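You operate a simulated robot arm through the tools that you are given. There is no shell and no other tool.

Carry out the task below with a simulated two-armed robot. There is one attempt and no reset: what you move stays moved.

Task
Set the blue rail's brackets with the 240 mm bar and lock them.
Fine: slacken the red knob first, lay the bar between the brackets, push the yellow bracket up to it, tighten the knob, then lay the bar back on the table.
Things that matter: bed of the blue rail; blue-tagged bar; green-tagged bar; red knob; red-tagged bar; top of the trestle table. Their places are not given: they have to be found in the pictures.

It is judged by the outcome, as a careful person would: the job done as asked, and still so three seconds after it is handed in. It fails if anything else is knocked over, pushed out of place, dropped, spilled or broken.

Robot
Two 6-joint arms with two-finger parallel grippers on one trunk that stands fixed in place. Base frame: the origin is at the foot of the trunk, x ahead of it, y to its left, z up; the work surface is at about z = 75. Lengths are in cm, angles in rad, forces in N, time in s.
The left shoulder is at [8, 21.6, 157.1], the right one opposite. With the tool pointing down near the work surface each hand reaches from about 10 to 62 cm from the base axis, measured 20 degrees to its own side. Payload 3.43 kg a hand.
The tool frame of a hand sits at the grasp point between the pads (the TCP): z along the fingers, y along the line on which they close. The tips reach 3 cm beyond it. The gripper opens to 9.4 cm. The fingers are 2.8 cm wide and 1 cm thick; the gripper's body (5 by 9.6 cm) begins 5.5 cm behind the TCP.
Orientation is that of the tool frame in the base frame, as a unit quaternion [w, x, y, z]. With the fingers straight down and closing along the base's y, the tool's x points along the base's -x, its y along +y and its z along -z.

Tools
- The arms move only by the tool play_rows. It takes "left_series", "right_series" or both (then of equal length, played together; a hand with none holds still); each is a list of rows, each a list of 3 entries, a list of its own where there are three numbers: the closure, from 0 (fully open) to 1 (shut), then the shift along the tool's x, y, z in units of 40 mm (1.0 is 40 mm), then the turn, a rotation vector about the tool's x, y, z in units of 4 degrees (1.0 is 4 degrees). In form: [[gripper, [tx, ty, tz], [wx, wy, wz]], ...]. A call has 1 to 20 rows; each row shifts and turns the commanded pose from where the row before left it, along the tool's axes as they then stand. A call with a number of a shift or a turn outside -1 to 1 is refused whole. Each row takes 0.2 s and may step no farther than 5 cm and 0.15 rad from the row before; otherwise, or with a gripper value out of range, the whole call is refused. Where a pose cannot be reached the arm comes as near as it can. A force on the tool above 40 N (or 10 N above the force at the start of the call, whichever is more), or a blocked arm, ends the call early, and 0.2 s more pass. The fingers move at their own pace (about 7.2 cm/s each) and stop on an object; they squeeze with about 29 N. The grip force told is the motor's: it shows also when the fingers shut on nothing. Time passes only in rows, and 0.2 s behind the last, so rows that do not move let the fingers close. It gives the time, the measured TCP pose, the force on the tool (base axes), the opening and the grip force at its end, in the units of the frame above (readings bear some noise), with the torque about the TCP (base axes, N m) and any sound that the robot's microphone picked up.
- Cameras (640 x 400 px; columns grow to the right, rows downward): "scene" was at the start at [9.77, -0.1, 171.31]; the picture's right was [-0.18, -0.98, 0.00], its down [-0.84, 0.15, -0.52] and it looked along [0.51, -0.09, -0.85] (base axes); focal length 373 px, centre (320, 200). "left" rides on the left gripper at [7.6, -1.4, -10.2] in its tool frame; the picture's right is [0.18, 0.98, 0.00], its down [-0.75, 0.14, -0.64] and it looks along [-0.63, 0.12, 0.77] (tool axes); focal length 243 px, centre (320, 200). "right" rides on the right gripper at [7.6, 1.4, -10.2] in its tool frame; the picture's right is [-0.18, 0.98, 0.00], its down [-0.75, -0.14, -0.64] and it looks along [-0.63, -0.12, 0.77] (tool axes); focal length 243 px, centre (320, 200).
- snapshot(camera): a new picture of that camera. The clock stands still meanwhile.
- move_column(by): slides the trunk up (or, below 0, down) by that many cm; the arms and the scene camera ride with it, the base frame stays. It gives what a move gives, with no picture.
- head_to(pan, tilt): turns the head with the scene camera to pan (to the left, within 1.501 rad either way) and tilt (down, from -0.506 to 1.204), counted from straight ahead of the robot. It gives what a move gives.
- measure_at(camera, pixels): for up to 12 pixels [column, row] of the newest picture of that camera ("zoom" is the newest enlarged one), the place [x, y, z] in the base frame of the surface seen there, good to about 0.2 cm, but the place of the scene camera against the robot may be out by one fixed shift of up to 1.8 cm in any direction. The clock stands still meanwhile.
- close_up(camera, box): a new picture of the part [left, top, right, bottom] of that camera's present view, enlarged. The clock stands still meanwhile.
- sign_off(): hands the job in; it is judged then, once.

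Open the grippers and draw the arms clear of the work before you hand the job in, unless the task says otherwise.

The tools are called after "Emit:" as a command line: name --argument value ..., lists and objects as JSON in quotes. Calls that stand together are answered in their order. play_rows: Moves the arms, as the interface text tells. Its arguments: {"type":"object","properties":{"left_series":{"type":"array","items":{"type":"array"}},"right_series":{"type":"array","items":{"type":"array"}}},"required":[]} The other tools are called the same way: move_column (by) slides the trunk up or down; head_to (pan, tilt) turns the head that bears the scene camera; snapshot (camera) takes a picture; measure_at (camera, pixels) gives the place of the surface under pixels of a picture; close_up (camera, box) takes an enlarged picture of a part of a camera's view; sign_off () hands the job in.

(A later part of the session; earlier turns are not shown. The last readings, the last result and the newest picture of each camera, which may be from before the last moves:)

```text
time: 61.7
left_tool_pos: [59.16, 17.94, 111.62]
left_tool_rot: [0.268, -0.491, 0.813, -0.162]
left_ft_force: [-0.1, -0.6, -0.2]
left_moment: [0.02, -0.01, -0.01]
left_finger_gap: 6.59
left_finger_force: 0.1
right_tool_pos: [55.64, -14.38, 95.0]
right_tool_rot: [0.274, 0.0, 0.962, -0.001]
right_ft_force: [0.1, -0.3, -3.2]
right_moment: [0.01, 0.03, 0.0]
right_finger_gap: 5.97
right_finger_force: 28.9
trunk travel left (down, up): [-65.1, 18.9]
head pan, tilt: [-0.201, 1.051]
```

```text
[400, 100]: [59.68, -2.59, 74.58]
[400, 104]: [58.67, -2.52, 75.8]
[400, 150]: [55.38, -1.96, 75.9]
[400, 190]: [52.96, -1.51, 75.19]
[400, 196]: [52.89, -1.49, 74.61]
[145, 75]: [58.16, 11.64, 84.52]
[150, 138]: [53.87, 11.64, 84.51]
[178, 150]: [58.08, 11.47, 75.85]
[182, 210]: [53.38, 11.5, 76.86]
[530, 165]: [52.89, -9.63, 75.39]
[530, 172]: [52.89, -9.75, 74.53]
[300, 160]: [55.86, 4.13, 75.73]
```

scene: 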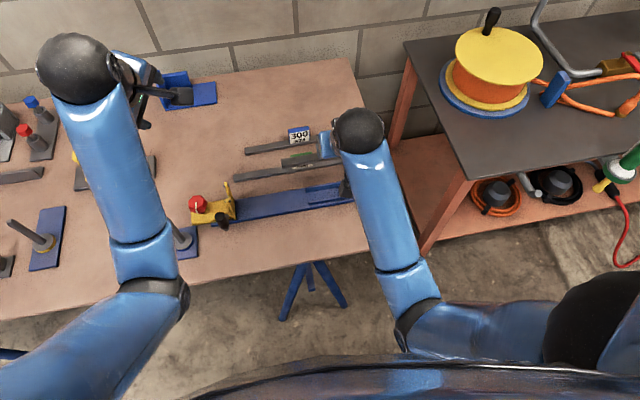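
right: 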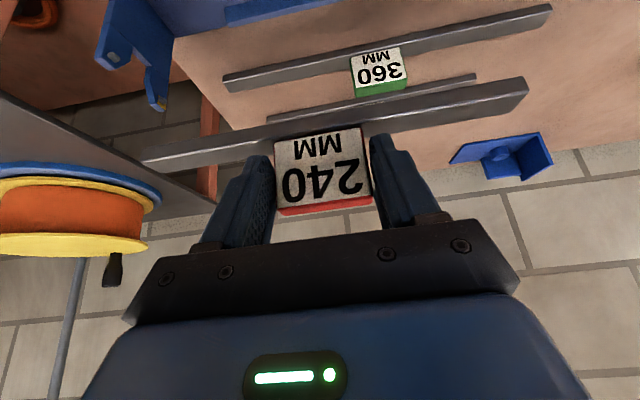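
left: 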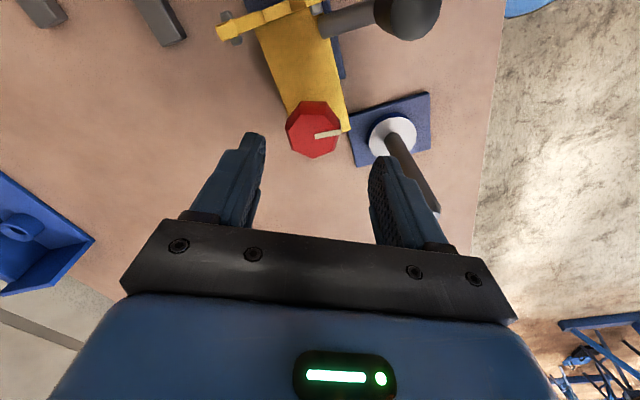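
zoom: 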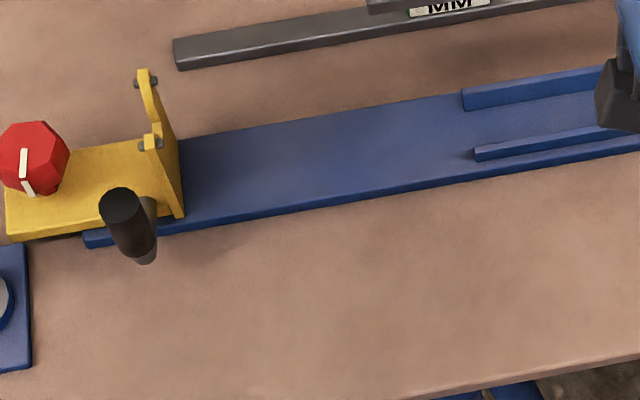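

The lane between the ridges runs from x≈54.1 to 57.4 (centre ≈55.85), well wider than the bar. I lower the bar to about 1.4 cm above the bed, shifting back so its centre line is over the lane's centre.

Emit:
play_rows --right_series '[[1, [0.377, 0, 0.496], [0, 0, 0]], [1, [0.377, 0, 0.496], [0, 0, 0]], [1, [0.377, 0, 0.496], [0, 0, 0]], [1, [0.377, 0, 0.496], [0, 0, 0]], [1, [0.377, 0, 0.496], [0, 0, 0]], [1, [0, 0, 0], [0, 0, 0]]]'

Emit:
snapshot --camera "right"

Emit:
close_up --camera "scene" --box '[230, 150, 390, 250]'

```text
time: 63.1
left_tool_pos: [59.12, 17.96, 111.53]
left_tool_rot: [0.266, -0.491, 0.813, -0.164]
left_ft_force: [-0.3, -0.2, -1.1]
left_moment: [0.0, 0.04, 0.02]
left_finger_gap: 6.59
left_finger_force: 0.1
right_tool_pos: [54.29, -14.49, 82.55]
right_tool_rot: [0.275, 0.0, 0.961, 0.0]
right_ft_force: [0.3, 0.1, -3.1]
right_moment: [0.01, 0.05, 0.03]
right_finger_gap: 5.99
right_finger_force: 28.9
trunk travel left (down, up): [-65.1, 18.9]
head pan, tilt: [-0.201, 1.051]
```

```text
taken
```

right: 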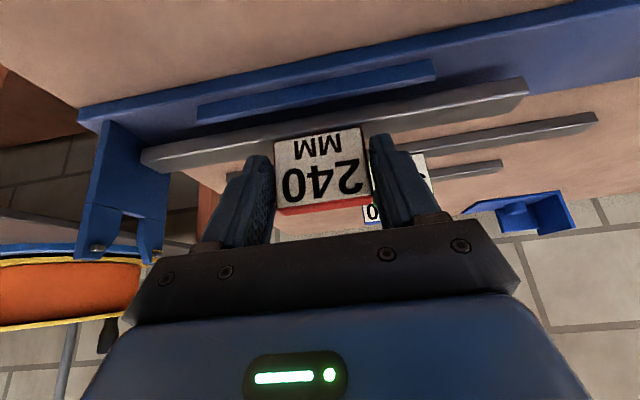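

```text
4.00 times, centred on (310, 200) of scene
```

zoom: 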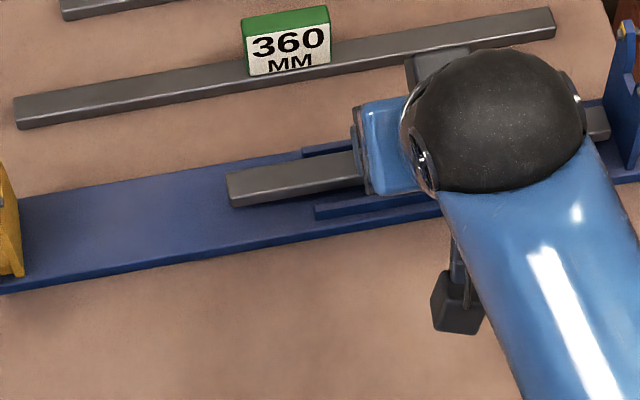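

The bar is over the lane, its -y end close to the fixed bracket. I check the bar's end, front edge, the near ridge and the bracket face with the right camera.

Emit:
measure_at --camera "right" --pixels '[[144, 158], [150, 163], [300, 122], [300, 128], [240, 105], [240, 112], [240, 120], [110, 150], [155, 190], [400, 82], [450, 103], [524, 90]]'

```text
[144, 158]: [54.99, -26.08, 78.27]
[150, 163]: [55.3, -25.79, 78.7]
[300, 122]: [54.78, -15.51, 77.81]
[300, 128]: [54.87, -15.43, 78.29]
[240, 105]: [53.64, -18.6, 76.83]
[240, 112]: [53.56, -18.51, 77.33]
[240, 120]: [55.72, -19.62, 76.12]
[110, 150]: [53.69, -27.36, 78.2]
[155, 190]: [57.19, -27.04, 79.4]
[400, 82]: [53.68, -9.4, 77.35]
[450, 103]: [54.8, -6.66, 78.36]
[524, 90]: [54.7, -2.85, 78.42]
```

Everything lines up (bar front 54.8, ridge inner edge ≈54.2, about 1 cm of room to the bracket). I shift 0.7 cm towards the fixed bracket and lower the bar onto the bed in small steps.

Emit:
play_rows --right_series '[[1, [0.053, -0.09, 0.085], [0, 0, 0]], [1, [0.053, -0.09, 0.085], [0, 0, 0]], [1, [0.04, 0, 0.064], [0, 0, 0]], [1, [0.02, 0, 0.032], [0, 0, 0]], [1, [0.013, 0, 0.021], [0, 0, 0]], [1, [0, 0, 0], [0, 0, 0]]]'

Emit:
snapshot --camera "right"

```text
time: 64.5
left_tool_pos: [59.0, 18.08, 111.53]
left_tool_rot: [0.266, -0.492, 0.813, -0.162]
left_ft_force: [0.2, 0.7, -0.6]
left_moment: [-0.06, -0.01, -0.03]
left_finger_gap: 6.57
left_finger_force: 0.0
right_tool_pos: [54.38, -15.26, 81.35]
right_tool_rot: [0.276, -0.001, 0.961, 0.0]
right_ft_force: [0.3, 1.5, -0.1]
right_moment: [-0.04, 0.0, 0.09]
right_finger_gap: 5.99
right_finger_force: 29.0
trunk travel left (down, up): [-65.1, 18.9]
head pan, tilt: [-0.201, 1.051]
```

```text
taken
```

right: 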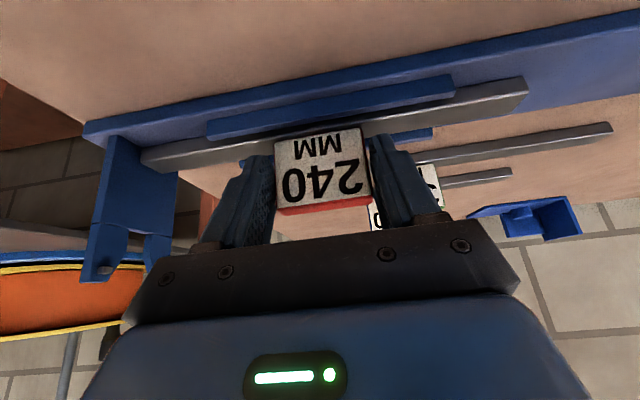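

The weight has come off the hand (force z ≈ 0) and a slight 1.5 N in y shows the bar touching the fixed bracket. I open the right gripper and draw back along the finger direction.

Emit:
play_rows --right_series '[[0.25, [0, 0, 0], [0, 0, 0]], [0.1, [0, 0, 0], [0, 0, 0]], [0.1, [0, 0, 0], [0, 0, 0]], [0.1, [0, 0, -0.3], [0, 0, 0]], [0.1, [0, 0, -0.5], [0, 0, 0]], [0.1, [0, 0, -0.7], [0, 0, 0]], [0.1, [0, 0, -0.7], [0, 0, 0]], [0.1, [0, 0, -0.5], [0, 0, 0]], [0.1, [0, 0, 0], [0, 0, 0]]]'

Emit:
snapshot --camera "right"

Emit:
snapshot --camera "scene"

```text
time: 66.5
left_tool_pos: [59.04, 17.88, 111.61]
left_tool_rot: [0.268, -0.492, 0.813, -0.162]
left_ft_force: [0.1, -0.7, -0.9]
left_moment: [-0.04, -0.01, 0.01]
left_finger_gap: 6.57
left_finger_force: 0.1
right_tool_pos: [48.72, -15.22, 90.43]
right_tool_rot: [0.274, 0.0, 0.962, -0.001]
right_ft_force: [0.0, 0.5, 0.4]
right_moment: [-0.01, 0.0, -0.03]
right_finger_gap: 8.49
right_finger_force: 0.1
trunk travel left (down, up): [-65.1, 18.9]
head pan, tilt: [-0.201, 1.051]
```

```text
taken
```

right: 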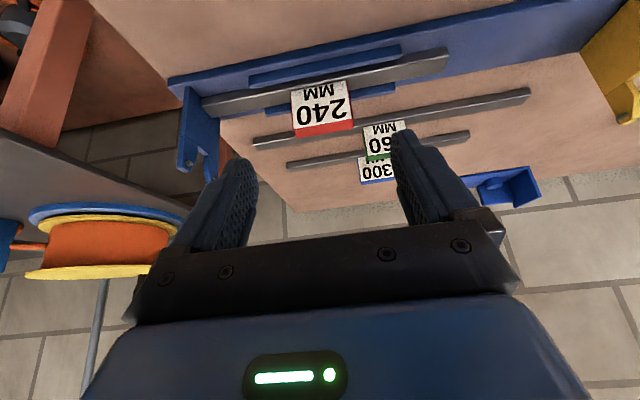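

```text
taken
```

scene: 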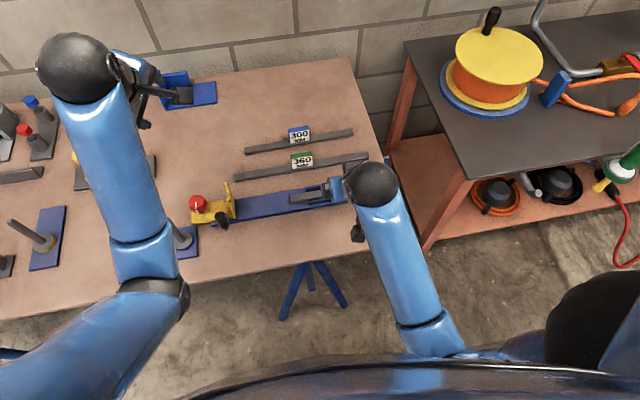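

The bar lies in the lane. I zoom on it and measure both ends and the bracket face.

Emit:
close_up --camera "right" --box '[160, 30, 480, 230]'

Emit:
measure_at --camera "right" --pixels '[[206, 105], [210, 102], [446, 58], [440, 56], [190, 110], [250, 97], [400, 70], [325, 84], [325, 56], [280, 80]]'

```text
2.00 times, centred on (320, 130) of right
```

zoom: 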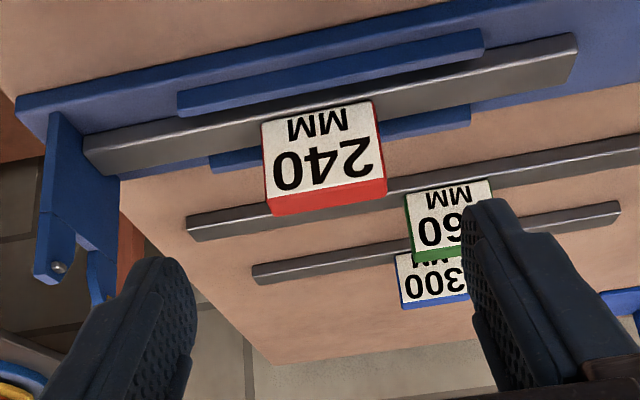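

```text
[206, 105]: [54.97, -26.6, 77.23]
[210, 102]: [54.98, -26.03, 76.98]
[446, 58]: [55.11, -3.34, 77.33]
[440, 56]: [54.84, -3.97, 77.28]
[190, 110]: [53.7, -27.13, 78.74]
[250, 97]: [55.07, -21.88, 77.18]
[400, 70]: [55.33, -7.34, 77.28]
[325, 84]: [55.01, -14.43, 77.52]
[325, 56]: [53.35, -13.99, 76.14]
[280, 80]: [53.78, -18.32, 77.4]
```

The bar sits in the lane against the fixed bracket. I take the right hand up and away to the right, and bring the left hand down and upright again above the knob.

Emit:
play_rows --left_series '[[0.3, [0.249, 0.478, 0.742], [0, 0, 0]], [0.3, [0.249, 0.478, 0.742], [0, 0, 0]], [0.3, [0.249, 0.478, 0.742], [0, 0, 0]], [0.3, [0.249, 0.478, 0.742], [0, 0, 0]], [0.3, [0.249, 0.478, 0.742], [0, 0, 0]], [0.3, [0.2, 0.38, 0.6], [0, 0, 0]], [0.3, [0, 0, 0], [-0.886, 0.463, 0]], [0.3, [0, 0, 0], [-0.886, 0.463, 0]], [0.3, [0, 0, 0], [-0.886, 0.463, 0]], [0.3, [0, 0, 0], [-0.886, 0.463, 0]], [0.3, [0, 0, 0], [-0.886, 0.463, 0]], [0.3, [0, 0, 0], [-0.886, 0.463, 0]], [0.3, [0, 0, 0], [-0.886, 0.463, 0]], [0.3, [0, 0, 0], [-0.886, 0.463, 0]], [0.3, [0, 0, 0], [-0.886, 0.463, 0]], [0.3, [0, 0, 0], [0, 0, 0]]]' --right_series '[[0.1, [0, 0, -0.5], [0, 0, 0]], [0.1, [-0.3, -0.3, -0.5], [0, 0, 0]], [0.1, [-0.3, -0.5, -0.5], [0, 0, 0]], [0.1, [-0.3, -0.5, -0.3], [0, 0, 0]], [0.1, [0, -0.5, 0], [0, 0, 0]], [0.1, [0, -0.4, 0], [0, 0, 0]], [0.1, [0, 0, 0], [0, 0, 0]], [0.1, [0, 0, 0], [0, 0, 0]], [0.1, [0, 0, 0], [0, 0, 0]], [0.1, [0, 0, 0], [0, 0, 0]], [0.1, [0, 0, 0], [0, 0, 0]], [0.1, [0, 0, 0], [0, 0, 0]], [0.1, [0, 0, 0], [0, 0, 0]], [0.1, [0, 0, 0], [0, 0, 0]], [0.1, [0, 0, 0], [0, 0, 0]], [0.1, [0, 0, 0], [0, 0, 0]]]'

Emit:
snapshot --camera "left"

Emit:
snapshot --camera "scene"

```text
time: 69.9
left_tool_pos: [59.27, 17.98, 90.39]
left_tool_rot: [0.004, -0.517, 0.856, -0.003]
left_ft_force: [-0.7, -0.7, 0.7]
left_moment: [0.0, -0.02, -0.02]
left_finger_gap: 6.55
left_finger_force: 0.1
right_tool_pos: [47.82, -24.03, 98.49]
right_tool_rot: [0.276, 0.0, 0.961, 0.0]
right_ft_force: [-0.1, -0.4, -0.2]
right_moment: [0.03, 0.01, 0.02]
right_finger_gap: 8.45
right_finger_force: 0.0
trunk travel left (down, up): [-65.1, 18.9]
head pan, tilt: [-0.201, 1.051]
```

```text
taken
```

left: 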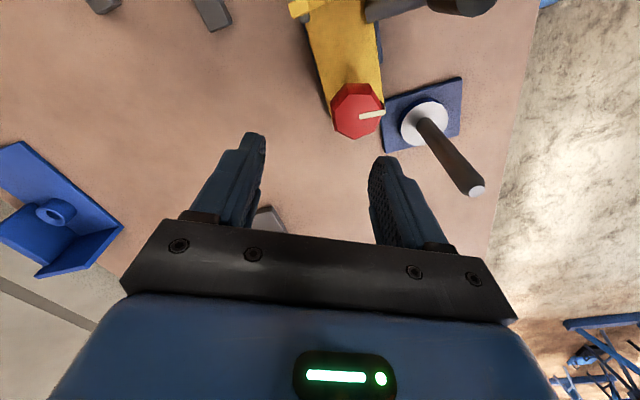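

```text
taken
```

scene: 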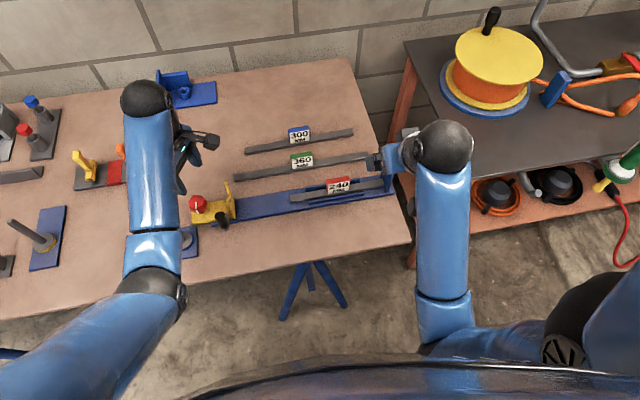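

The left hand is upright again at (59.3,18.0,90.4). I measure the knob's rim to centre the hand over it.

Emit:
close_up --camera "left" --box '[300, 60, 420, 135]'

Emit:
measure_at --camera "left" --pixels '[[356, 110], [333, 112], [378, 108], [357, 90], [357, 135], [340, 130], [374, 128], [345, 95], [368, 95]]'

```text
5.33 times, centred on (360, 98) of left
```

zoom: 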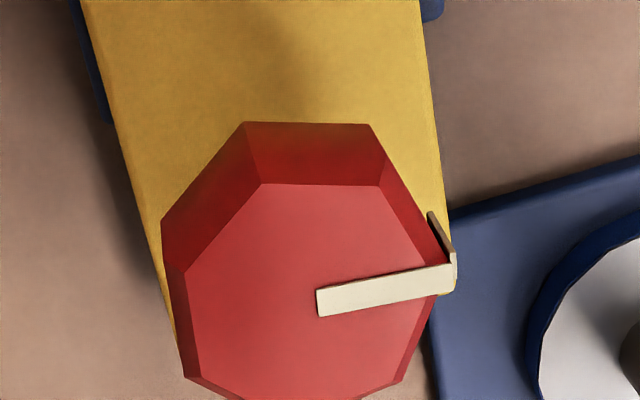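

```text
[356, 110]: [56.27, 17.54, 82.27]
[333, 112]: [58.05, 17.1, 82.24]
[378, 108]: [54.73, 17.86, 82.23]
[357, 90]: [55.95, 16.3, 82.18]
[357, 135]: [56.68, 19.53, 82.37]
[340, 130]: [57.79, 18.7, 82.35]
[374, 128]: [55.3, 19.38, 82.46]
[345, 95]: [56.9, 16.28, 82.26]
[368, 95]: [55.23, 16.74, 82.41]
```

The knob's centre is about (56.15,18.05). I shift over it and lower to TCP z≈81.3 with the fingers at 6.6 cm.

Emit:
play_rows --left_series '[[0.3, [0.173, 0.35, 0], [0, 0, 0]], [0.3, [0.173, 0.35, 0.1], [0, 0, 0]], [0.3, [0, 0, 0.5], [0, 0, 0]], [0.3, [0, 0, 0.5], [0, 0, 0]], [0.3, [0, 0, 0.5], [0, 0, 0]], [0.3, [0, 0, 0.4], [0, 0, 0]], [0.3, [0, 0, 0.27], [0, 0, 0]], [0.3, [0, 0, 0], [0, 0, 0]]]'

Emit:
snapshot --camera "left"

```text
time: 71.7
left_tool_pos: [56.23, 18.05, 81.14]
left_tool_rot: [0.003, -0.518, 0.856, -0.003]
left_ft_force: [-0.3, 0.0, -0.5]
left_moment: [-0.02, 0.0, 0.0]
left_finger_gap: 6.58
left_finger_force: 0.1
right_tool_pos: [47.9, -23.99, 98.5]
right_tool_rot: [0.275, 0.0, 0.961, 0.0]
right_ft_force: [0.4, 0.0, -0.7]
right_moment: [0.03, 0.01, 0.03]
right_finger_gap: 8.43
right_finger_force: 0.0
trunk travel left (down, up): [-65.1, 18.9]
head pan, tilt: [-0.201, 1.051]
```

```text
taken
```

left: 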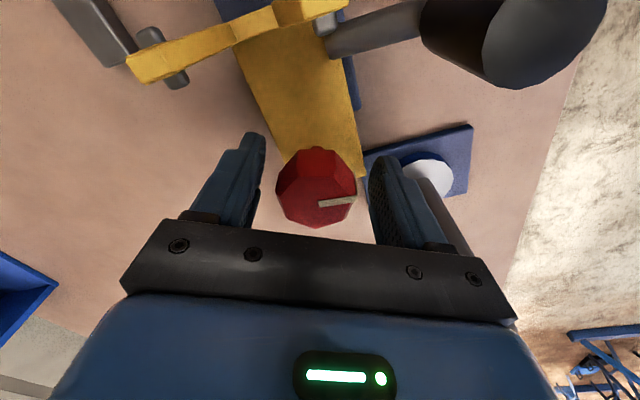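

The knob is centred between the fingers. I close on it and then try a 1 cm move towards -y, reading the force.

Emit:
play_rows --left_series '[[0.6, [0, 0, 0], [0, 0, 0]], [1, [0, 0, 0], [0, 0, 0]], [1, [0, 0, 0], [0, 0, 0]], [1, [0, 0, 0], [0, 0, 0]]]'

Emit:
play_rows --left_series '[[1, [0.11, -0.058, 0], [0, 0, 0]], [1, [0.11, -0.058, 0], [0, 0, 0]], [1, [0, 0, 0], [0, 0, 0]]]'

Emit:
snapshot --camera "left"

```text
time: 72.7
left_tool_pos: [56.32, 17.92, 81.13]
left_tool_rot: [0.004, -0.518, 0.856, -0.003]
left_ft_force: [10.1, -1.6, 3.4]
left_moment: [-0.06, 0.7, -0.01]
left_finger_gap: 4.17
left_finger_force: 44.9
right_tool_pos: [47.94, -23.94, 98.56]
right_tool_rot: [0.275, 0.0, 0.961, 0.0]
right_ft_force: [0.0, -0.3, -1.2]
right_moment: [0.01, -0.03, 0.01]
right_finger_gap: 8.47
right_finger_force: 0.1
trunk travel left (down, up): [-65.1, 18.9]
head pan, tilt: [-0.201, 1.051]
```

```text
time: 73.5
left_tool_pos: [56.33, 17.07, 81.13]
left_tool_rot: [0.005, -0.517, 0.856, -0.002]
left_ft_force: [14.9, 0.4, 5.7]
left_moment: [0.08, 0.19, 0.01]
left_finger_gap: 4.19
left_finger_force: 44.8
right_tool_pos: [47.97, -23.95, 98.47]
right_tool_rot: [0.275, -0.001, 0.962, 0.0]
right_ft_force: [-0.3, 0.2, 0.6]
right_moment: [0.0, 0.04, -0.04]
right_finger_gap: 8.43
right_finger_force: 0.2
trunk travel left (down, up): [-65.1, 18.9]
head pan, tilt: [-0.201, 1.051]
```

```text
taken
```

left: 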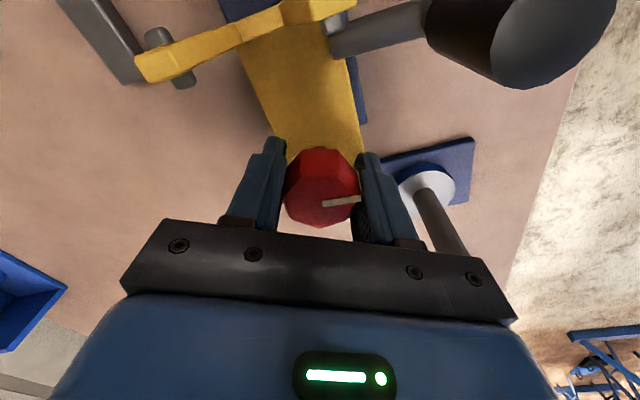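

The bracket slides freely with the hand (y force ≈ 0), so the knob is slack. I push it on by about 11 cm, easing the small side load first.

Emit:
play_rows --left_series '[[1, [0.1, -0.14, 0], [0, 0, 0]], [1, [0.31, -0.162, 0], [0, 0, 0]], [1, [0.31, -0.162, 0], [0, 0, 0]], [1, [0.31, -0.162, 0], [0, 0, 0]], [1, [0.31, -0.162, 0], [0, 0, 0]], [1, [0.31, -0.162, 0], [0, 0, 0]], [1, [0.31, -0.162, 0], [0, 0, 0]], [1, [0.25, -0.13, 0], [0, 0, 0]], [1, [0, 0, 0], [0, 0, 0]]]'

Emit:
close_up --camera "scene" --box '[230, 150, 390, 250]'

```text
time: 75.5
left_tool_pos: [56.38, 6.77, 81.21]
left_tool_rot: [0.003, -0.517, 0.856, -0.002]
left_ft_force: [-8.9, 0.0, 2.1]
left_moment: [0.44, 0.63, -0.02]
left_finger_gap: 4.15
left_finger_force: 44.7
right_tool_pos: [47.86, -24.08, 98.48]
right_tool_rot: [0.276, 0.0, 0.961, -0.001]
right_ft_force: [0.4, 0.8, -0.5]
right_moment: [-0.01, 0.01, -0.05]
right_finger_gap: 8.46
right_finger_force: 0.1
trunk travel left (down, up): [-65.1, 18.9]
head pan, tilt: [-0.201, 1.051]
```

```text
4.00 times, centred on (310, 200) of scene
```

zoom: 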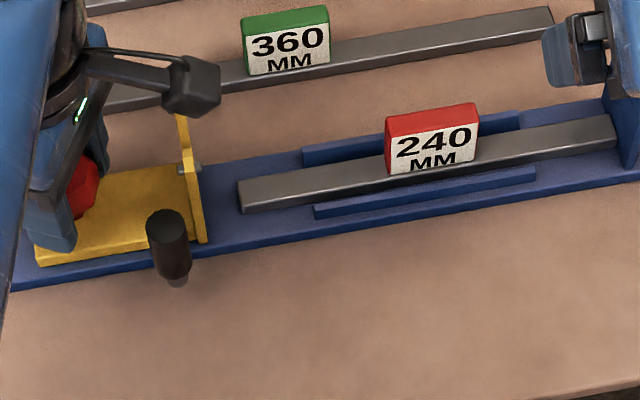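

The bracket is about 2 cm from the bar's end. I go on in 0.4 cm steps, watching for contact.

Emit:
play_rows --left_series '[[1, [0.089, -0.046, 0], [0, 0, 0]], [1, [0.089, -0.046, 0], [0, 0, 0]], [1, [0.089, -0.046, 0], [0, 0, 0]], [1, [0.089, -0.046, 0], [0, 0, 0]], [1, [0, 0, 0], [0, 0, 0]]]'

Emit:
close_up --camera "scene" --box '[230, 150, 390, 250]'

```text
time: 76.7
left_tool_pos: [56.38, 5.34, 81.27]
left_tool_rot: [0.004, -0.517, 0.856, -0.002]
left_ft_force: [-10.7, 0.6, 0.8]
left_moment: [-0.09, 1.01, 0.01]
left_finger_gap: 4.14
left_finger_force: 44.9
right_tool_pos: [47.77, -24.07, 98.5]
right_tool_rot: [0.276, 0.0, 0.961, 0.0]
right_ft_force: [-0.9, 0.6, -0.3]
right_moment: [0.0, 0.05, -0.01]
right_finger_gap: 8.46
right_finger_force: 0.0
trunk travel left (down, up): [-65.1, 18.9]
head pan, tilt: [-0.201, 1.051]
```

```text
4.00 times, centred on (310, 200) of scene
```

zoom: 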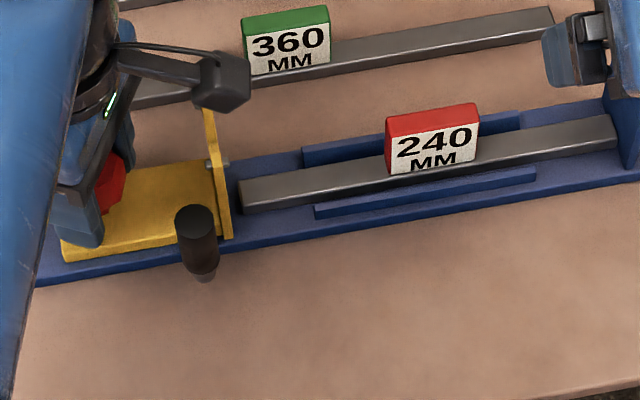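

About half a centimetre is left. I continue in 0.15 cm steps.

Emit:
play_rows --left_series '[[1, [0.033, -0.017, 0], [0, 0, 0]], [1, [0.033, -0.017, 0], [0, 0, 0]], [1, [0.033, -0.017, 0], [0, 0, 0]], [1, [0.033, -0.017, 0], [0, 0, 0]], [1, [0, 0, 0], [0, 0, 0]]]'

Emit:
close_up --camera "scene" --box '[250, 160, 330, 210]'

```text
time: 77.9
left_tool_pos: [56.38, 4.68, 81.12]
left_tool_rot: [0.003, -0.517, 0.856, -0.002]
left_ft_force: [-13.3, 0.7, -3.3]
left_moment: [-0.07, 0.51, 0.01]
left_finger_gap: 4.18
left_finger_force: 44.8
right_tool_pos: [47.76, -24.03, 98.48]
right_tool_rot: [0.276, 0.0, 0.961, 0.0]
right_ft_force: [0.5, 0.6, 0.4]
right_moment: [0.0, -0.01, -0.02]
right_finger_gap: 8.45
right_finger_force: 0.1
trunk travel left (down, up): [-65.1, 18.9]
head pan, tilt: [-0.201, 1.051]
```

```text
8.00 times, centred on (290, 185) of scene
```

zoom: 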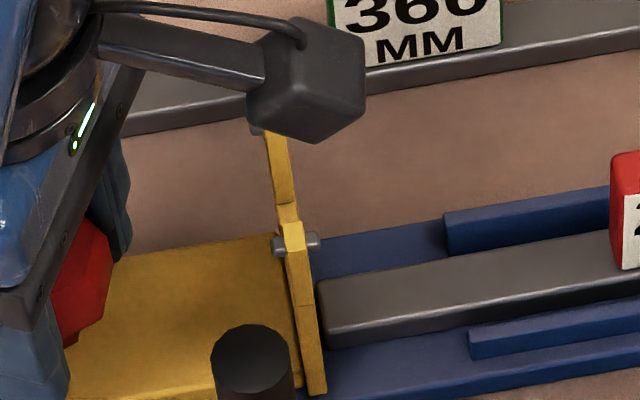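

Nearly touching; no y force yet. I relieve the side load in x and advance in 0.1 cm steps.

Emit:
play_rows --left_series '[[1, [0.0174, 0.033, 0], [0, 0, 0]], [1, [0.022, -0.0116, 0], [0, 0, 0]], [1, [0.022, -0.0116, 0], [0, 0, 0]], [1, [0, 0, 0], [0, 0, 0]]]'

```text
time: 78.9
left_tool_pos: [56.32, 4.41, 81.18]
left_tool_rot: [0.004, -0.518, 0.856, -0.002]
left_ft_force: [-3.3, 2.8, -4.3]
left_moment: [0.12, 0.48, -0.01]
left_finger_gap: 4.15
left_finger_force: 44.5
right_tool_pos: [48.02, -23.88, 98.54]
right_tool_rot: [0.275, 0.0, 0.961, 0.0]
right_ft_force: [0.4, -0.3, -0.3]
right_moment: [-0.01, 0.01, 0.02]
right_finger_gap: 8.48
right_finger_force: 0.1
trunk travel left (down, up): [-65.1, 18.9]
head pan, tilt: [-0.201, 1.051]
```

The y force has begun to rise (2.8 N). I press on in 0.1 cm steps.

Emit:
play_rows --left_series '[[1, [0.022, -0.0116, 0], [0, 0, 0]], [1, [0.022, -0.0116, 0], [0, 0, 0]], [1, [0, 0, 0], [0, 0, 0]]]'

Emit:
close_up --camera "scene" --box '[250, 160, 330, 210]'

Emit:
close_up --camera "scene" --box '[330, 140, 410, 190]'

```text
time: 79.7
left_tool_pos: [56.37, 4.42, 81.32]
left_tool_rot: [0.004, -0.518, 0.855, -0.003]
left_ft_force: [-1.2, 16.7, -0.8]
left_moment: [0.12, 0.41, 0.03]
left_finger_gap: 4.19
left_finger_force: 45.0
right_tool_pos: [47.88, -23.85, 98.52]
right_tool_rot: [0.276, 0.0, 0.961, -0.001]
right_ft_force: [-0.6, 0.6, 0.1]
right_moment: [-0.01, 0.01, 0.0]
right_finger_gap: 8.47
right_finger_force: 0.1
trunk travel left (down, up): [-65.1, 18.9]
head pan, tilt: [-0.201, 1.051]
```

```text
8.00 times, centred on (290, 185) of scene
```

zoom: 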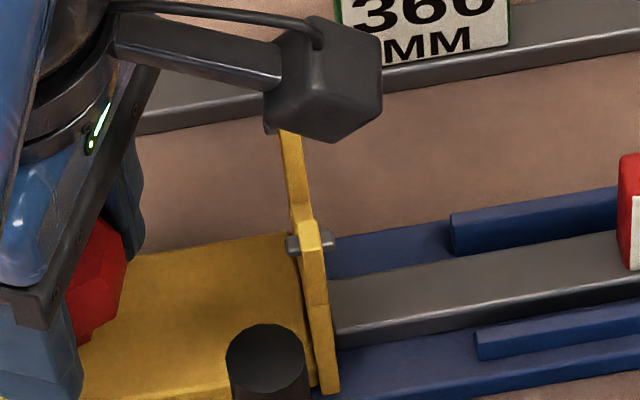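

```text
8.00 times, centred on (370, 165) of scene
```

zoom: 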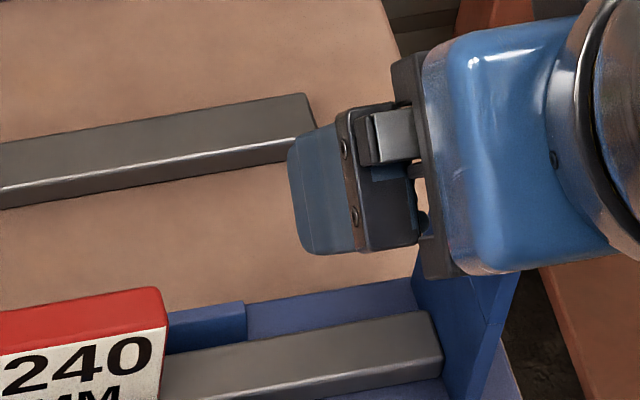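

Firm contact: 16.7 N with the hand standing still at y=4.42, bar touching both brackets. Holding this push, I start tightening the knob clockwise, 40° first.

Emit:
play_rows --left_series '[[1, [0, 0, 0], [0, 0, 1]], [1, [0, 0, 0], [0, 0, 1]], [1, [0, 0, 0], [0, 0, 1]], [1, [0, 0, 0], [0, 0, 1]], [1, [0, 0, 0], [0, 0, 1]], [1, [0, 0, 0], [0, 0, 1]], [1, [0, 0, 0], [0, 0, 1]], [1, [0, 0, 0], [0, 0, 1]], [1, [0, 0, 0], [0, 0, 1]], [1, [0, 0, 0], [0, 0, 1]]]'

Emit:
snapshot --camera "left"

```text
time: 81.9
left_tool_pos: [56.31, 4.59, 81.15]
left_tool_rot: [0.004, -0.193, 0.981, -0.001]
left_ft_force: [-2.5, 21.3, 3.6]
left_moment: [-0.32, 0.85, 0.03]
left_finger_gap: 4.18
left_finger_force: 45.1
right_tool_pos: [47.89, -23.67, 98.54]
right_tool_rot: [0.276, -0.001, 0.961, -0.001]
right_ft_force: [0.5, 0.5, -0.2]
right_moment: [0.0, 0.02, 0.0]
right_finger_gap: 8.49
right_finger_force: 0.0
trunk travel left (down, up): [-65.1, 18.9]
head pan, tilt: [-0.201, 1.051]
```

```text
taken
```

left: 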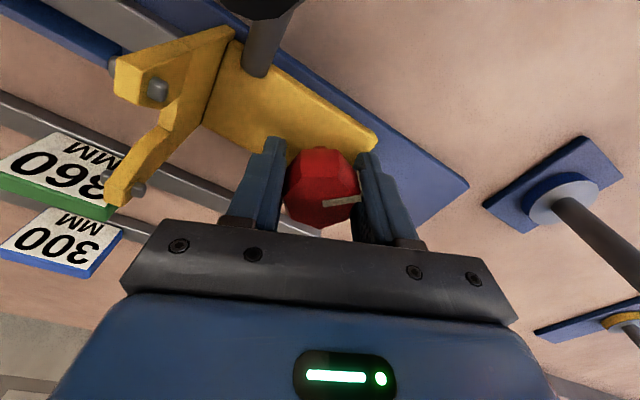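

The knob turns along; the push is still held (21 N). I turn on by another 40°.

Emit:
play_rows --left_series '[[1, [0, 0, 0], [0, 0, 1]], [1, [0, 0, 0], [0, 0, 1]], [1, [0, 0, 0], [0, 0, 1]], [1, [0, 0, 0], [0, 0, 1]], [1, [0, 0, 0], [0, 0, 1]], [1, [0, 0, 0], [0, 0, 1]], [1, [0, 0, 0], [0, 0, 1]], [1, [0, 0, 0], [0, 0, 1]], [1, [0, 0, 0], [0, 0, 1]], [1, [0, 0, 0], [0, 0, 1]]]'

Emit:
close_up --camera "scene" --box '[250, 160, 330, 210]'

```text
time: 84.1
left_tool_pos: [56.29, 4.52, 81.18]
left_tool_rot: [0.004, 0.154, 0.988, -0.002]
left_ft_force: [-4.3, 25.4, -0.7]
left_moment: [-0.55, -0.2, 0.03]
left_finger_gap: 4.16
left_finger_force: 45.5
right_tool_pos: [47.79, -23.74, 98.45]
right_tool_rot: [0.276, -0.002, 0.961, -0.002]
right_ft_force: [0.2, 0.8, -0.5]
right_moment: [0.0, 0.0, -0.02]
right_finger_gap: 8.46
right_finger_force: 0.1
trunk travel left (down, up): [-65.1, 18.9]
head pan, tilt: [-0.201, 1.051]
```

```text
8.00 times, centred on (290, 185) of scene
```

zoom: 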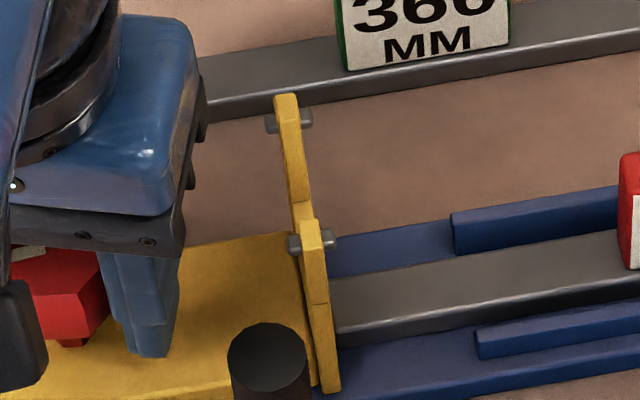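

80° turned, torque still small. I continue in 8° steps and watch the torque for the knob getting tight.

Emit:
play_rows --left_series '[[1, [0, 0, 0], [0, 0, 1]], [1, [0, 0, 0], [0, 0, 1]]]'

```text
time: 84.7
left_tool_pos: [56.37, 4.62, 81.11]
left_tool_rot: [0.004, 0.223, 0.975, -0.001]
left_ft_force: [1.0, 25.1, -0.2]
left_moment: [-0.16, 0.08, 0.42]
left_finger_gap: 4.13
left_finger_force: 44.9
right_tool_pos: [47.92, -23.78, 98.62]
right_tool_rot: [0.276, -0.001, 0.961, -0.001]
right_ft_force: [-0.6, 0.0, 0.3]
right_moment: [-0.01, 0.01, 0.0]
right_finger_gap: 8.46
right_finger_force: 0.1
trunk travel left (down, up): [-65.1, 18.9]
head pan, tilt: [-0.201, 1.051]
```

The torque has come up to 0.42 N·m, so the knob is getting tight. I turn on by single 4° rows.

Emit:
play_rows --left_series '[[1, [0, 0, 0], [0, 0, 1]], [1, [0, 0, 0], [0, 0, 0]]]'

Emit:
snapshot --camera "left"

```text
time: 85.3
left_tool_pos: [56.45, 4.48, 81.22]
left_tool_rot: [0.004, 0.255, 0.967, 0.001]
left_ft_force: [1.5, 23.7, 1.3]
left_moment: [-0.17, -0.21, 1.03]
left_finger_gap: 4.14
left_finger_force: 45.1
right_tool_pos: [48.04, -23.79, 98.62]
right_tool_rot: [0.275, -0.001, 0.962, -0.002]
right_ft_force: [0.2, -0.6, -0.5]
right_moment: [0.02, 0.03, 0.0]
right_finger_gap: 8.46
right_finger_force: 0.0
trunk travel left (down, up): [-65.1, 18.9]
head pan, tilt: [-0.201, 1.051]
```

```text
taken
```

left: 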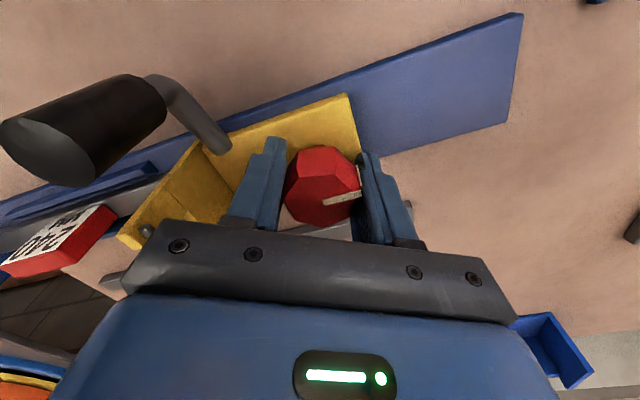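

Torque is 1.03 N·m, as at a stop, and the push is still 24 N. One more 4° to make sure it is tight.

Emit:
play_rows --left_series '[[1, [0, 0, 0], [0, 0, 1]], [1, [0, 0, 0], [0, 0, 0]]]'

Emit:
close_up --camera "left" --box '[200, 100, 440, 250]'

```text
time: 85.9
left_tool_pos: [56.36, 4.65, 81.16]
left_tool_rot: [0.005, 0.289, 0.957, 0.001]
left_ft_force: [3.3, 23.0, 2.0]
left_moment: [-0.37, -0.07, 0.83]
left_finger_gap: 4.17
left_finger_force: 45.3
right_tool_pos: [48.01, -23.72, 98.53]
right_tool_rot: [0.275, -0.001, 0.962, -0.001]
right_ft_force: [-0.6, 0.3, 0.1]
right_moment: [-0.02, 0.0, 0.0]
right_finger_gap: 8.46
right_finger_force: 0.0
trunk travel left (down, up): [-65.1, 18.9]
head pan, tilt: [-0.201, 1.051]
```

```text
2.67 times, centred on (320, 175) of left
```

zoom: 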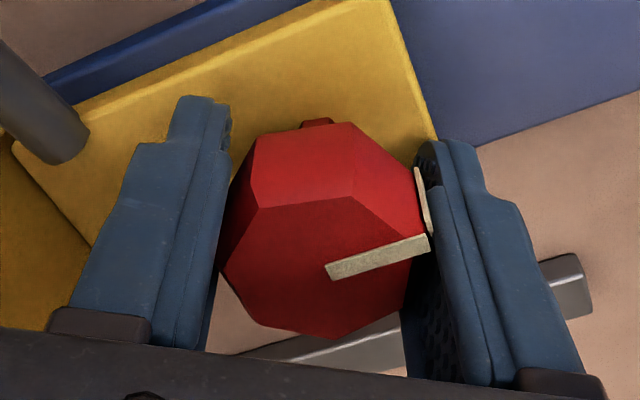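

The hand only slips on the knob now, so it is fully tight with the pointer back at +y. I ease the push, open the fingers and lift off.

Emit:
play_rows --left_series '[[1, [0.0346, 0.052, 0], [0, 0, 0]], [1, [0, 0, 0], [0, 0, 0]], [0.7, [0, 0, 0], [0, 0, 0]], [0.3, [0, 0, 0], [0, 0, 0]], [0.3, [0, 0, 0], [0, 0, 0]], [0.3, [0, 0, -0.5], [0, 0, 0]], [0.3, [0, 0, -0.7], [0, 0, 0]], [0.3, [0, 0, -0.7], [0, 0, 0]], [0.3, [0, 0, 0], [0, 0, 0]]]'

Emit:
snapshot --camera "left"

Emit:
close_up --camera "scene" --box '[220, 150, 396, 260]'

```text
time: 87.9
left_tool_pos: [56.29, 4.57, 88.74]
left_tool_rot: [0.004, 0.29, 0.957, 0.002]
left_ft_force: [-0.4, -0.7, 0.7]
left_moment: [-0.02, -0.01, -0.03]
left_finger_gap: 6.57
left_finger_force: 0.0
right_tool_pos: [47.82, -24.02, 98.48]
right_tool_rot: [0.276, 0.0, 0.961, 0.001]
right_ft_force: [-0.2, 0.9, -0.9]
right_moment: [0.02, 0.0, 0.03]
right_finger_gap: 8.47
right_finger_force: 0.1
trunk travel left (down, up): [-65.1, 18.9]
head pan, tilt: [-0.201, 1.051]
```

```text
taken
```

left: 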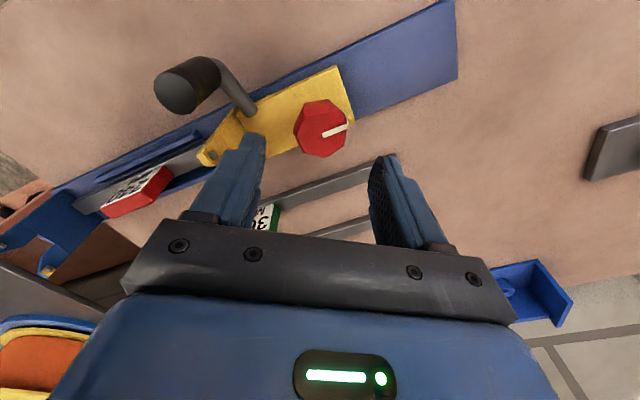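

```text
3.64 times, centred on (308, 205) of scene
```

zoom: 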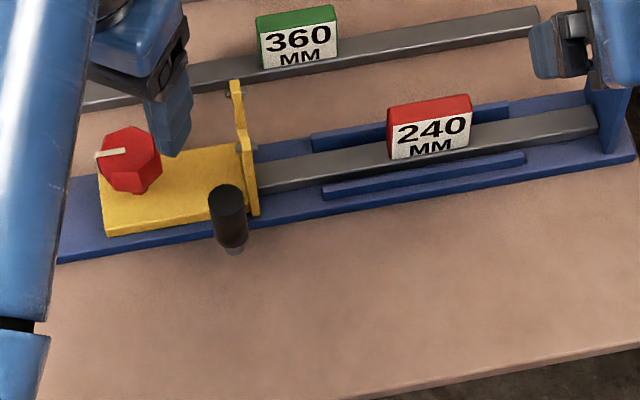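

The bracket stands against the bar and the pointer is back where it began. I move the left hand away to the left and bring the right hand back over the bar's tag along its earlier path.

Emit:
play_rows --left_series '[[0.3, [0.276, 0.417, 0], [0, 0, 0]], [0.3, [0.276, 0.417, 0], [0, 0, 0]], [0.3, [0.276, 0.417, 0], [0, 0, 0]], [0.3, [0.276, 0.417, 0], [0, 0, 0]], [0.3, [0.276, 0.417, 0], [0, 0, 0]], [0.3, [0.276, 0.417, 0], [0, 0, 0]], [0.3, [0.276, 0.417, 0], [0, 0, 0]], [0.3, [0, 0, 0], [0, 0, 0]], [0.3, [0, 0, 0], [0, 0, 0]]]' --right_series '[[0.1, [0, 0.5, 0], [0, 0, 0]], [0.1, [0, 0.5, 0], [0, 0, 0]], [0.1, [0, 0.5, 0], [0, 0, 0]], [0.1, [0, 0.5, 0], [0, 0, 0]], [0.1, [0.3, 0.2, 0.5], [0, 0, 0]], [0.1, [0.3, 0, 0.5], [0, 0, 0]], [0.1, [0.3, 0, 0.5], [0, 0, 0]], [0.1, [0, 0, 0.3], [0, 0, 0]], [0.1, [0, 0, 0], [0, 0, 0]]]'

Emit:
snapshot --camera "right"

Emit:
snapshot --camera "scene"

```text
time: 89.9
left_tool_pos: [56.36, 18.52, 88.71]
left_tool_rot: [0.004, 0.29, 0.957, 0.002]
left_ft_force: [-0.8, -0.3, 0.3]
left_moment: [-0.02, 0.0, 0.01]
left_finger_gap: 6.6
left_finger_force: 0.0
right_tool_pos: [48.63, -15.28, 90.53]
right_tool_rot: [0.276, 0.0, 0.961, 0.0]
right_ft_force: [-0.5, 0.4, -0.4]
right_moment: [0.0, -0.02, -0.01]
right_finger_gap: 8.45
right_finger_force: 0.1
trunk travel left (down, up): [-65.1, 18.9]
head pan, tilt: [-0.201, 1.051]
```

```text
taken
```

right: 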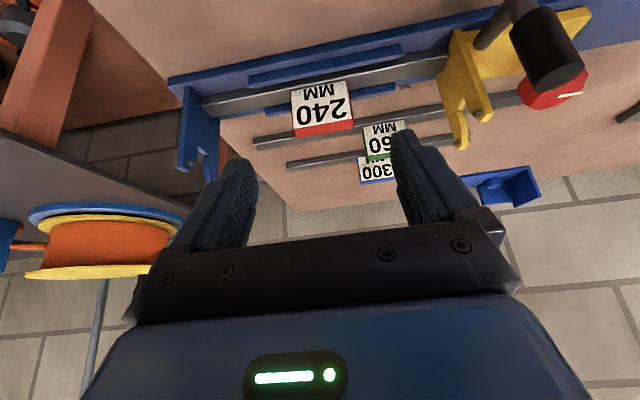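

```text
taken
```

scene: 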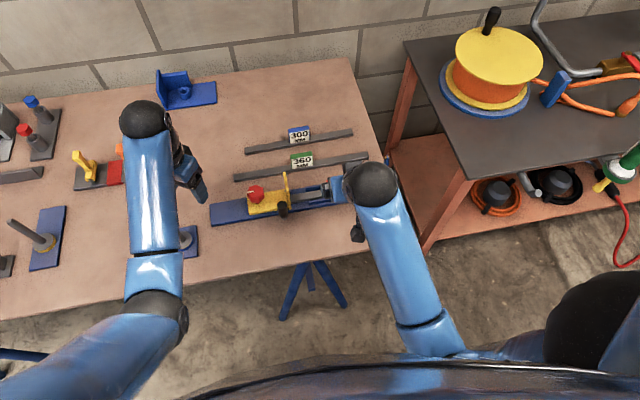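

The right hand is back in its earlier spot with the tag at (322,108). I zoom to check both ends of the bar against the brackets.

Emit:
close_up --camera "right" --box '[160, 0, 640, 300]'

Emit:
measure_at --camera "right" --pixels '[[446, 60], [452, 65], [206, 105], [190, 110], [294, 95], [350, 88], [322, 104], [297, 130], [352, 124], [465, 60], [400, 72], [240, 100]]'

```text
1.33 times, centred on (400, 150) of right
```

zoom: 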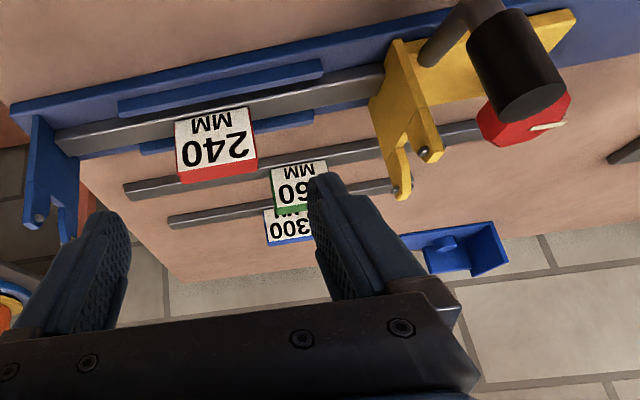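

```text
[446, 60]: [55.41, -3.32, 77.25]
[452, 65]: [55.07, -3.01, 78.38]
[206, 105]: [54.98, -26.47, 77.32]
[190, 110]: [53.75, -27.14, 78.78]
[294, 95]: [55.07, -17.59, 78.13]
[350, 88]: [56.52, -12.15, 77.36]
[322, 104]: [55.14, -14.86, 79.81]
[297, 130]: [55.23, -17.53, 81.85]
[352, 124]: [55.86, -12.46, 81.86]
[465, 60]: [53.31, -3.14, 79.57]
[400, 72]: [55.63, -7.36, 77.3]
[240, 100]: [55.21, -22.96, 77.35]
```

The yellow face stands at y≈-3.05 and the fixed one at y≈-27.15: about 24 cm apart, bar touching both. I go down along the finger direction to grip the tag again.

Emit:
play_rows --right_series '[[0.1, [0, 0, 0.5], [0, 0, 0]], [0.1, [0, 0.01, 0.7], [0, 0, 0]], [0.1, [0, 0.01, 0.7], [0, 0, 0]], [0.1, [0, 0, 0.5], [0, 0, 0]], [0.1, [0, 0, 0.3], [0, 0, 0]], [0.1, [0, 0, 0], [0, 0, 0]]]'

Emit:
snapshot --camera "right"

```text
time: 91.3
left_tool_pos: [56.26, 18.57, 88.72]
left_tool_rot: [0.004, 0.29, 0.957, 0.002]
left_ft_force: [-0.7, -0.3, -0.3]
left_moment: [0.02, 0.01, 0.02]
left_finger_gap: 6.57
left_finger_force: 0.0
right_tool_pos: [54.32, -15.14, 81.32]
right_tool_rot: [0.276, 0.0, 0.961, -0.001]
right_ft_force: [0.4, 0.5, 0.3]
right_moment: [0.0, -0.02, -0.02]
right_finger_gap: 8.48
right_finger_force: 0.0
trunk travel left (down, up): [-65.1, 18.9]
head pan, tilt: [-0.201, 1.051]
```

```text
taken
```

right: 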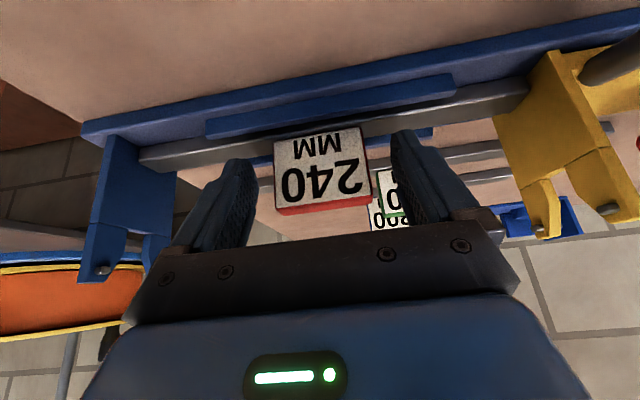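

The tag is centred between the fingers. I close the right gripper on it.

Emit:
play_rows --right_series '[[0.25, [0, 0, 0], [0, 0, 0]], [0.5, [0, 0, 0], [0, 0, 0]], [1, [0, 0, 0], [0, 0, 0]], [1, [0, 0, 0], [0, 0, 0]], [1, [0, 0, 0], [0, 0, 0]]]'

```text
time: 92.5
left_tool_pos: [56.32, 18.51, 88.73]
left_tool_rot: [0.004, 0.29, 0.957, 0.002]
left_ft_force: [0.4, 0.2, 0.2]
left_moment: [0.02, 0.02, -0.04]
left_finger_gap: 6.61
left_finger_force: 0.1
right_tool_pos: [54.53, -15.13, 81.35]
right_tool_rot: [0.275, 0.001, 0.962, -0.001]
right_ft_force: [0.3, -0.3, -0.5]
right_moment: [-0.03, 0.01, 0.01]
right_finger_gap: 6.0
right_finger_force: 28.9
trunk travel left (down, up): [-65.1, 18.9]
head pan, tilt: [-0.201, 1.051]
```

Grip is centred (no side force). I lift the bar straight up, slowly at first.

Emit:
play_rows --right_series '[[1, [-0.04, 0, -0.064], [0, 0, 0]], [1, [-0.066, 0, -0.106], [0, 0, 0]], [1, [-0.066, 0, -0.106], [0, 0, 0]], [1, [-0.132, 0, -0.2125], [0, 0, 0]], [1, [-0.264, 0, -0.425], [0, 0, 0]], [1, [-0.264, 0, -0.425], [0, 0, 0]], [1, [-0.264, 0, -0.425], [0, 0, 0]], [1, [0, 0, 0], [0, 0, 0]]]'

Emit:
snapshot --camera "right"

Emit:
close_up --camera "scene" --box '[200, 130, 392, 250]'

```text
time: 94.3
left_tool_pos: [56.15, 18.53, 88.74]
left_tool_rot: [0.004, 0.291, 0.957, 0.0]
left_ft_force: [-0.3, 0.4, 0.3]
left_moment: [0.02, -0.01, 0.0]
left_finger_gap: 6.56
left_finger_force: 0.2
right_tool_pos: [54.29, -15.05, 89.53]
right_tool_rot: [0.275, -0.001, 0.962, 0.0]
right_ft_force: [-0.1, 0.4, -3.1]
right_moment: [-0.02, 0.09, 0.04]
right_finger_gap: 6.0
right_finger_force: 29.1
trunk travel left (down, up): [-65.1, 18.9]
head pan, tilt: [-0.201, 1.051]
```

```text
taken
```

right: 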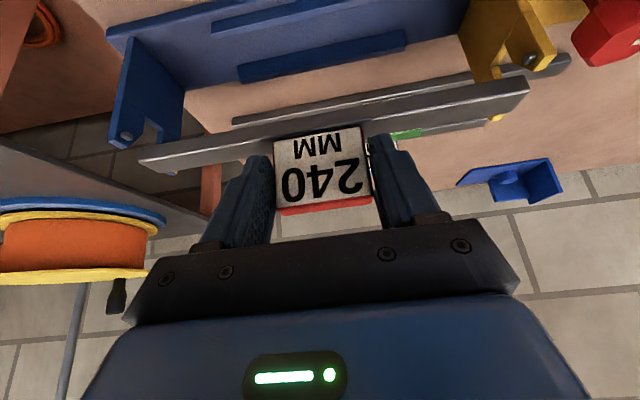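

```text
3.33 times, centred on (296, 190) of scene
```

zoom: 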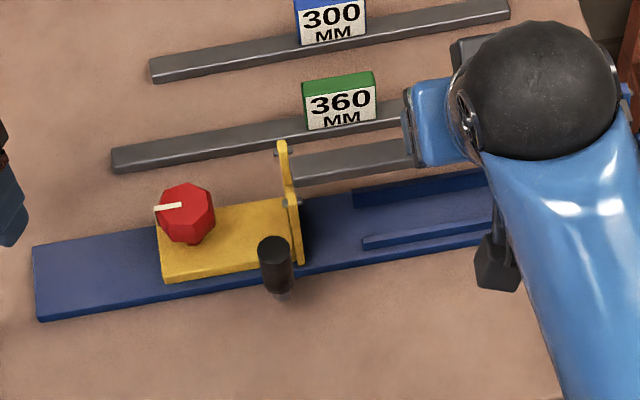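

The bar is out and the bracket and knob stay put. I raise the bar clear of the bracket tips and measure the free near strip of the table and its right edge, as a place to lay the bar down.

Emit:
play_rows --right_series '[[1, [-0.264, 0, -0.425], [0, 0, 0]], [1, [-0.264, 0, -0.425], [0, 0, 0]], [1, [-0.264, 0, -0.425], [0, 0, 0]], [1, [0, 0, 0], [0, 0, 0]]]'

Emit:
snapshot --camera "scene"

Emit:
measure_at --camera "scene" --pixels '[[240, 268], [300, 256], [330, 230], [330, 250], [405, 236], [280, 240], [260, 225], [200, 250], [285, 212], [355, 75], [330, 90], [230, 130]]'

```text
time: 95.3
left_tool_pos: [56.42, 18.54, 88.74]
left_tool_rot: [0.003, 0.29, 0.957, 0.002]
left_ft_force: [0.1, -0.4, 0.2]
left_moment: [0.01, -0.01, 0.01]
left_finger_gap: 6.57
left_finger_force: 0.0
right_tool_pos: [54.33, -15.16, 95.53]
right_tool_rot: [0.275, 0.0, 0.962, 0.0]
right_ft_force: [0.2, -0.4, -2.1]
right_moment: [0.0, 0.01, -0.02]
right_finger_gap: 5.98
right_finger_force: 29.4
trunk travel left (down, up): [-65.1, 18.9]
head pan, tilt: [-0.201, 1.051]
```

```text
taken
```

scene: 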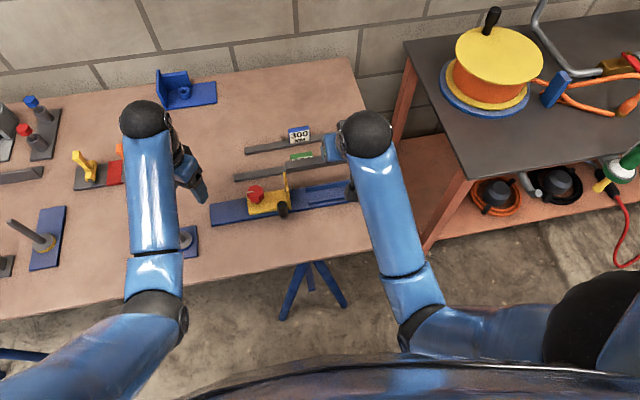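

```text
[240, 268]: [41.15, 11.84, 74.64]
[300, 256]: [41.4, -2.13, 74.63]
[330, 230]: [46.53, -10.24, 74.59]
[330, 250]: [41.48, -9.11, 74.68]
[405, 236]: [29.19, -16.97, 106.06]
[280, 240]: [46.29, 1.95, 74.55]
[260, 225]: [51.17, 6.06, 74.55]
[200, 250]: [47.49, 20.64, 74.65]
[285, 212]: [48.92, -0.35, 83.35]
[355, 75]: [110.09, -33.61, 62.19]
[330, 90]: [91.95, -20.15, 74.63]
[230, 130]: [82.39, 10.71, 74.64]
```

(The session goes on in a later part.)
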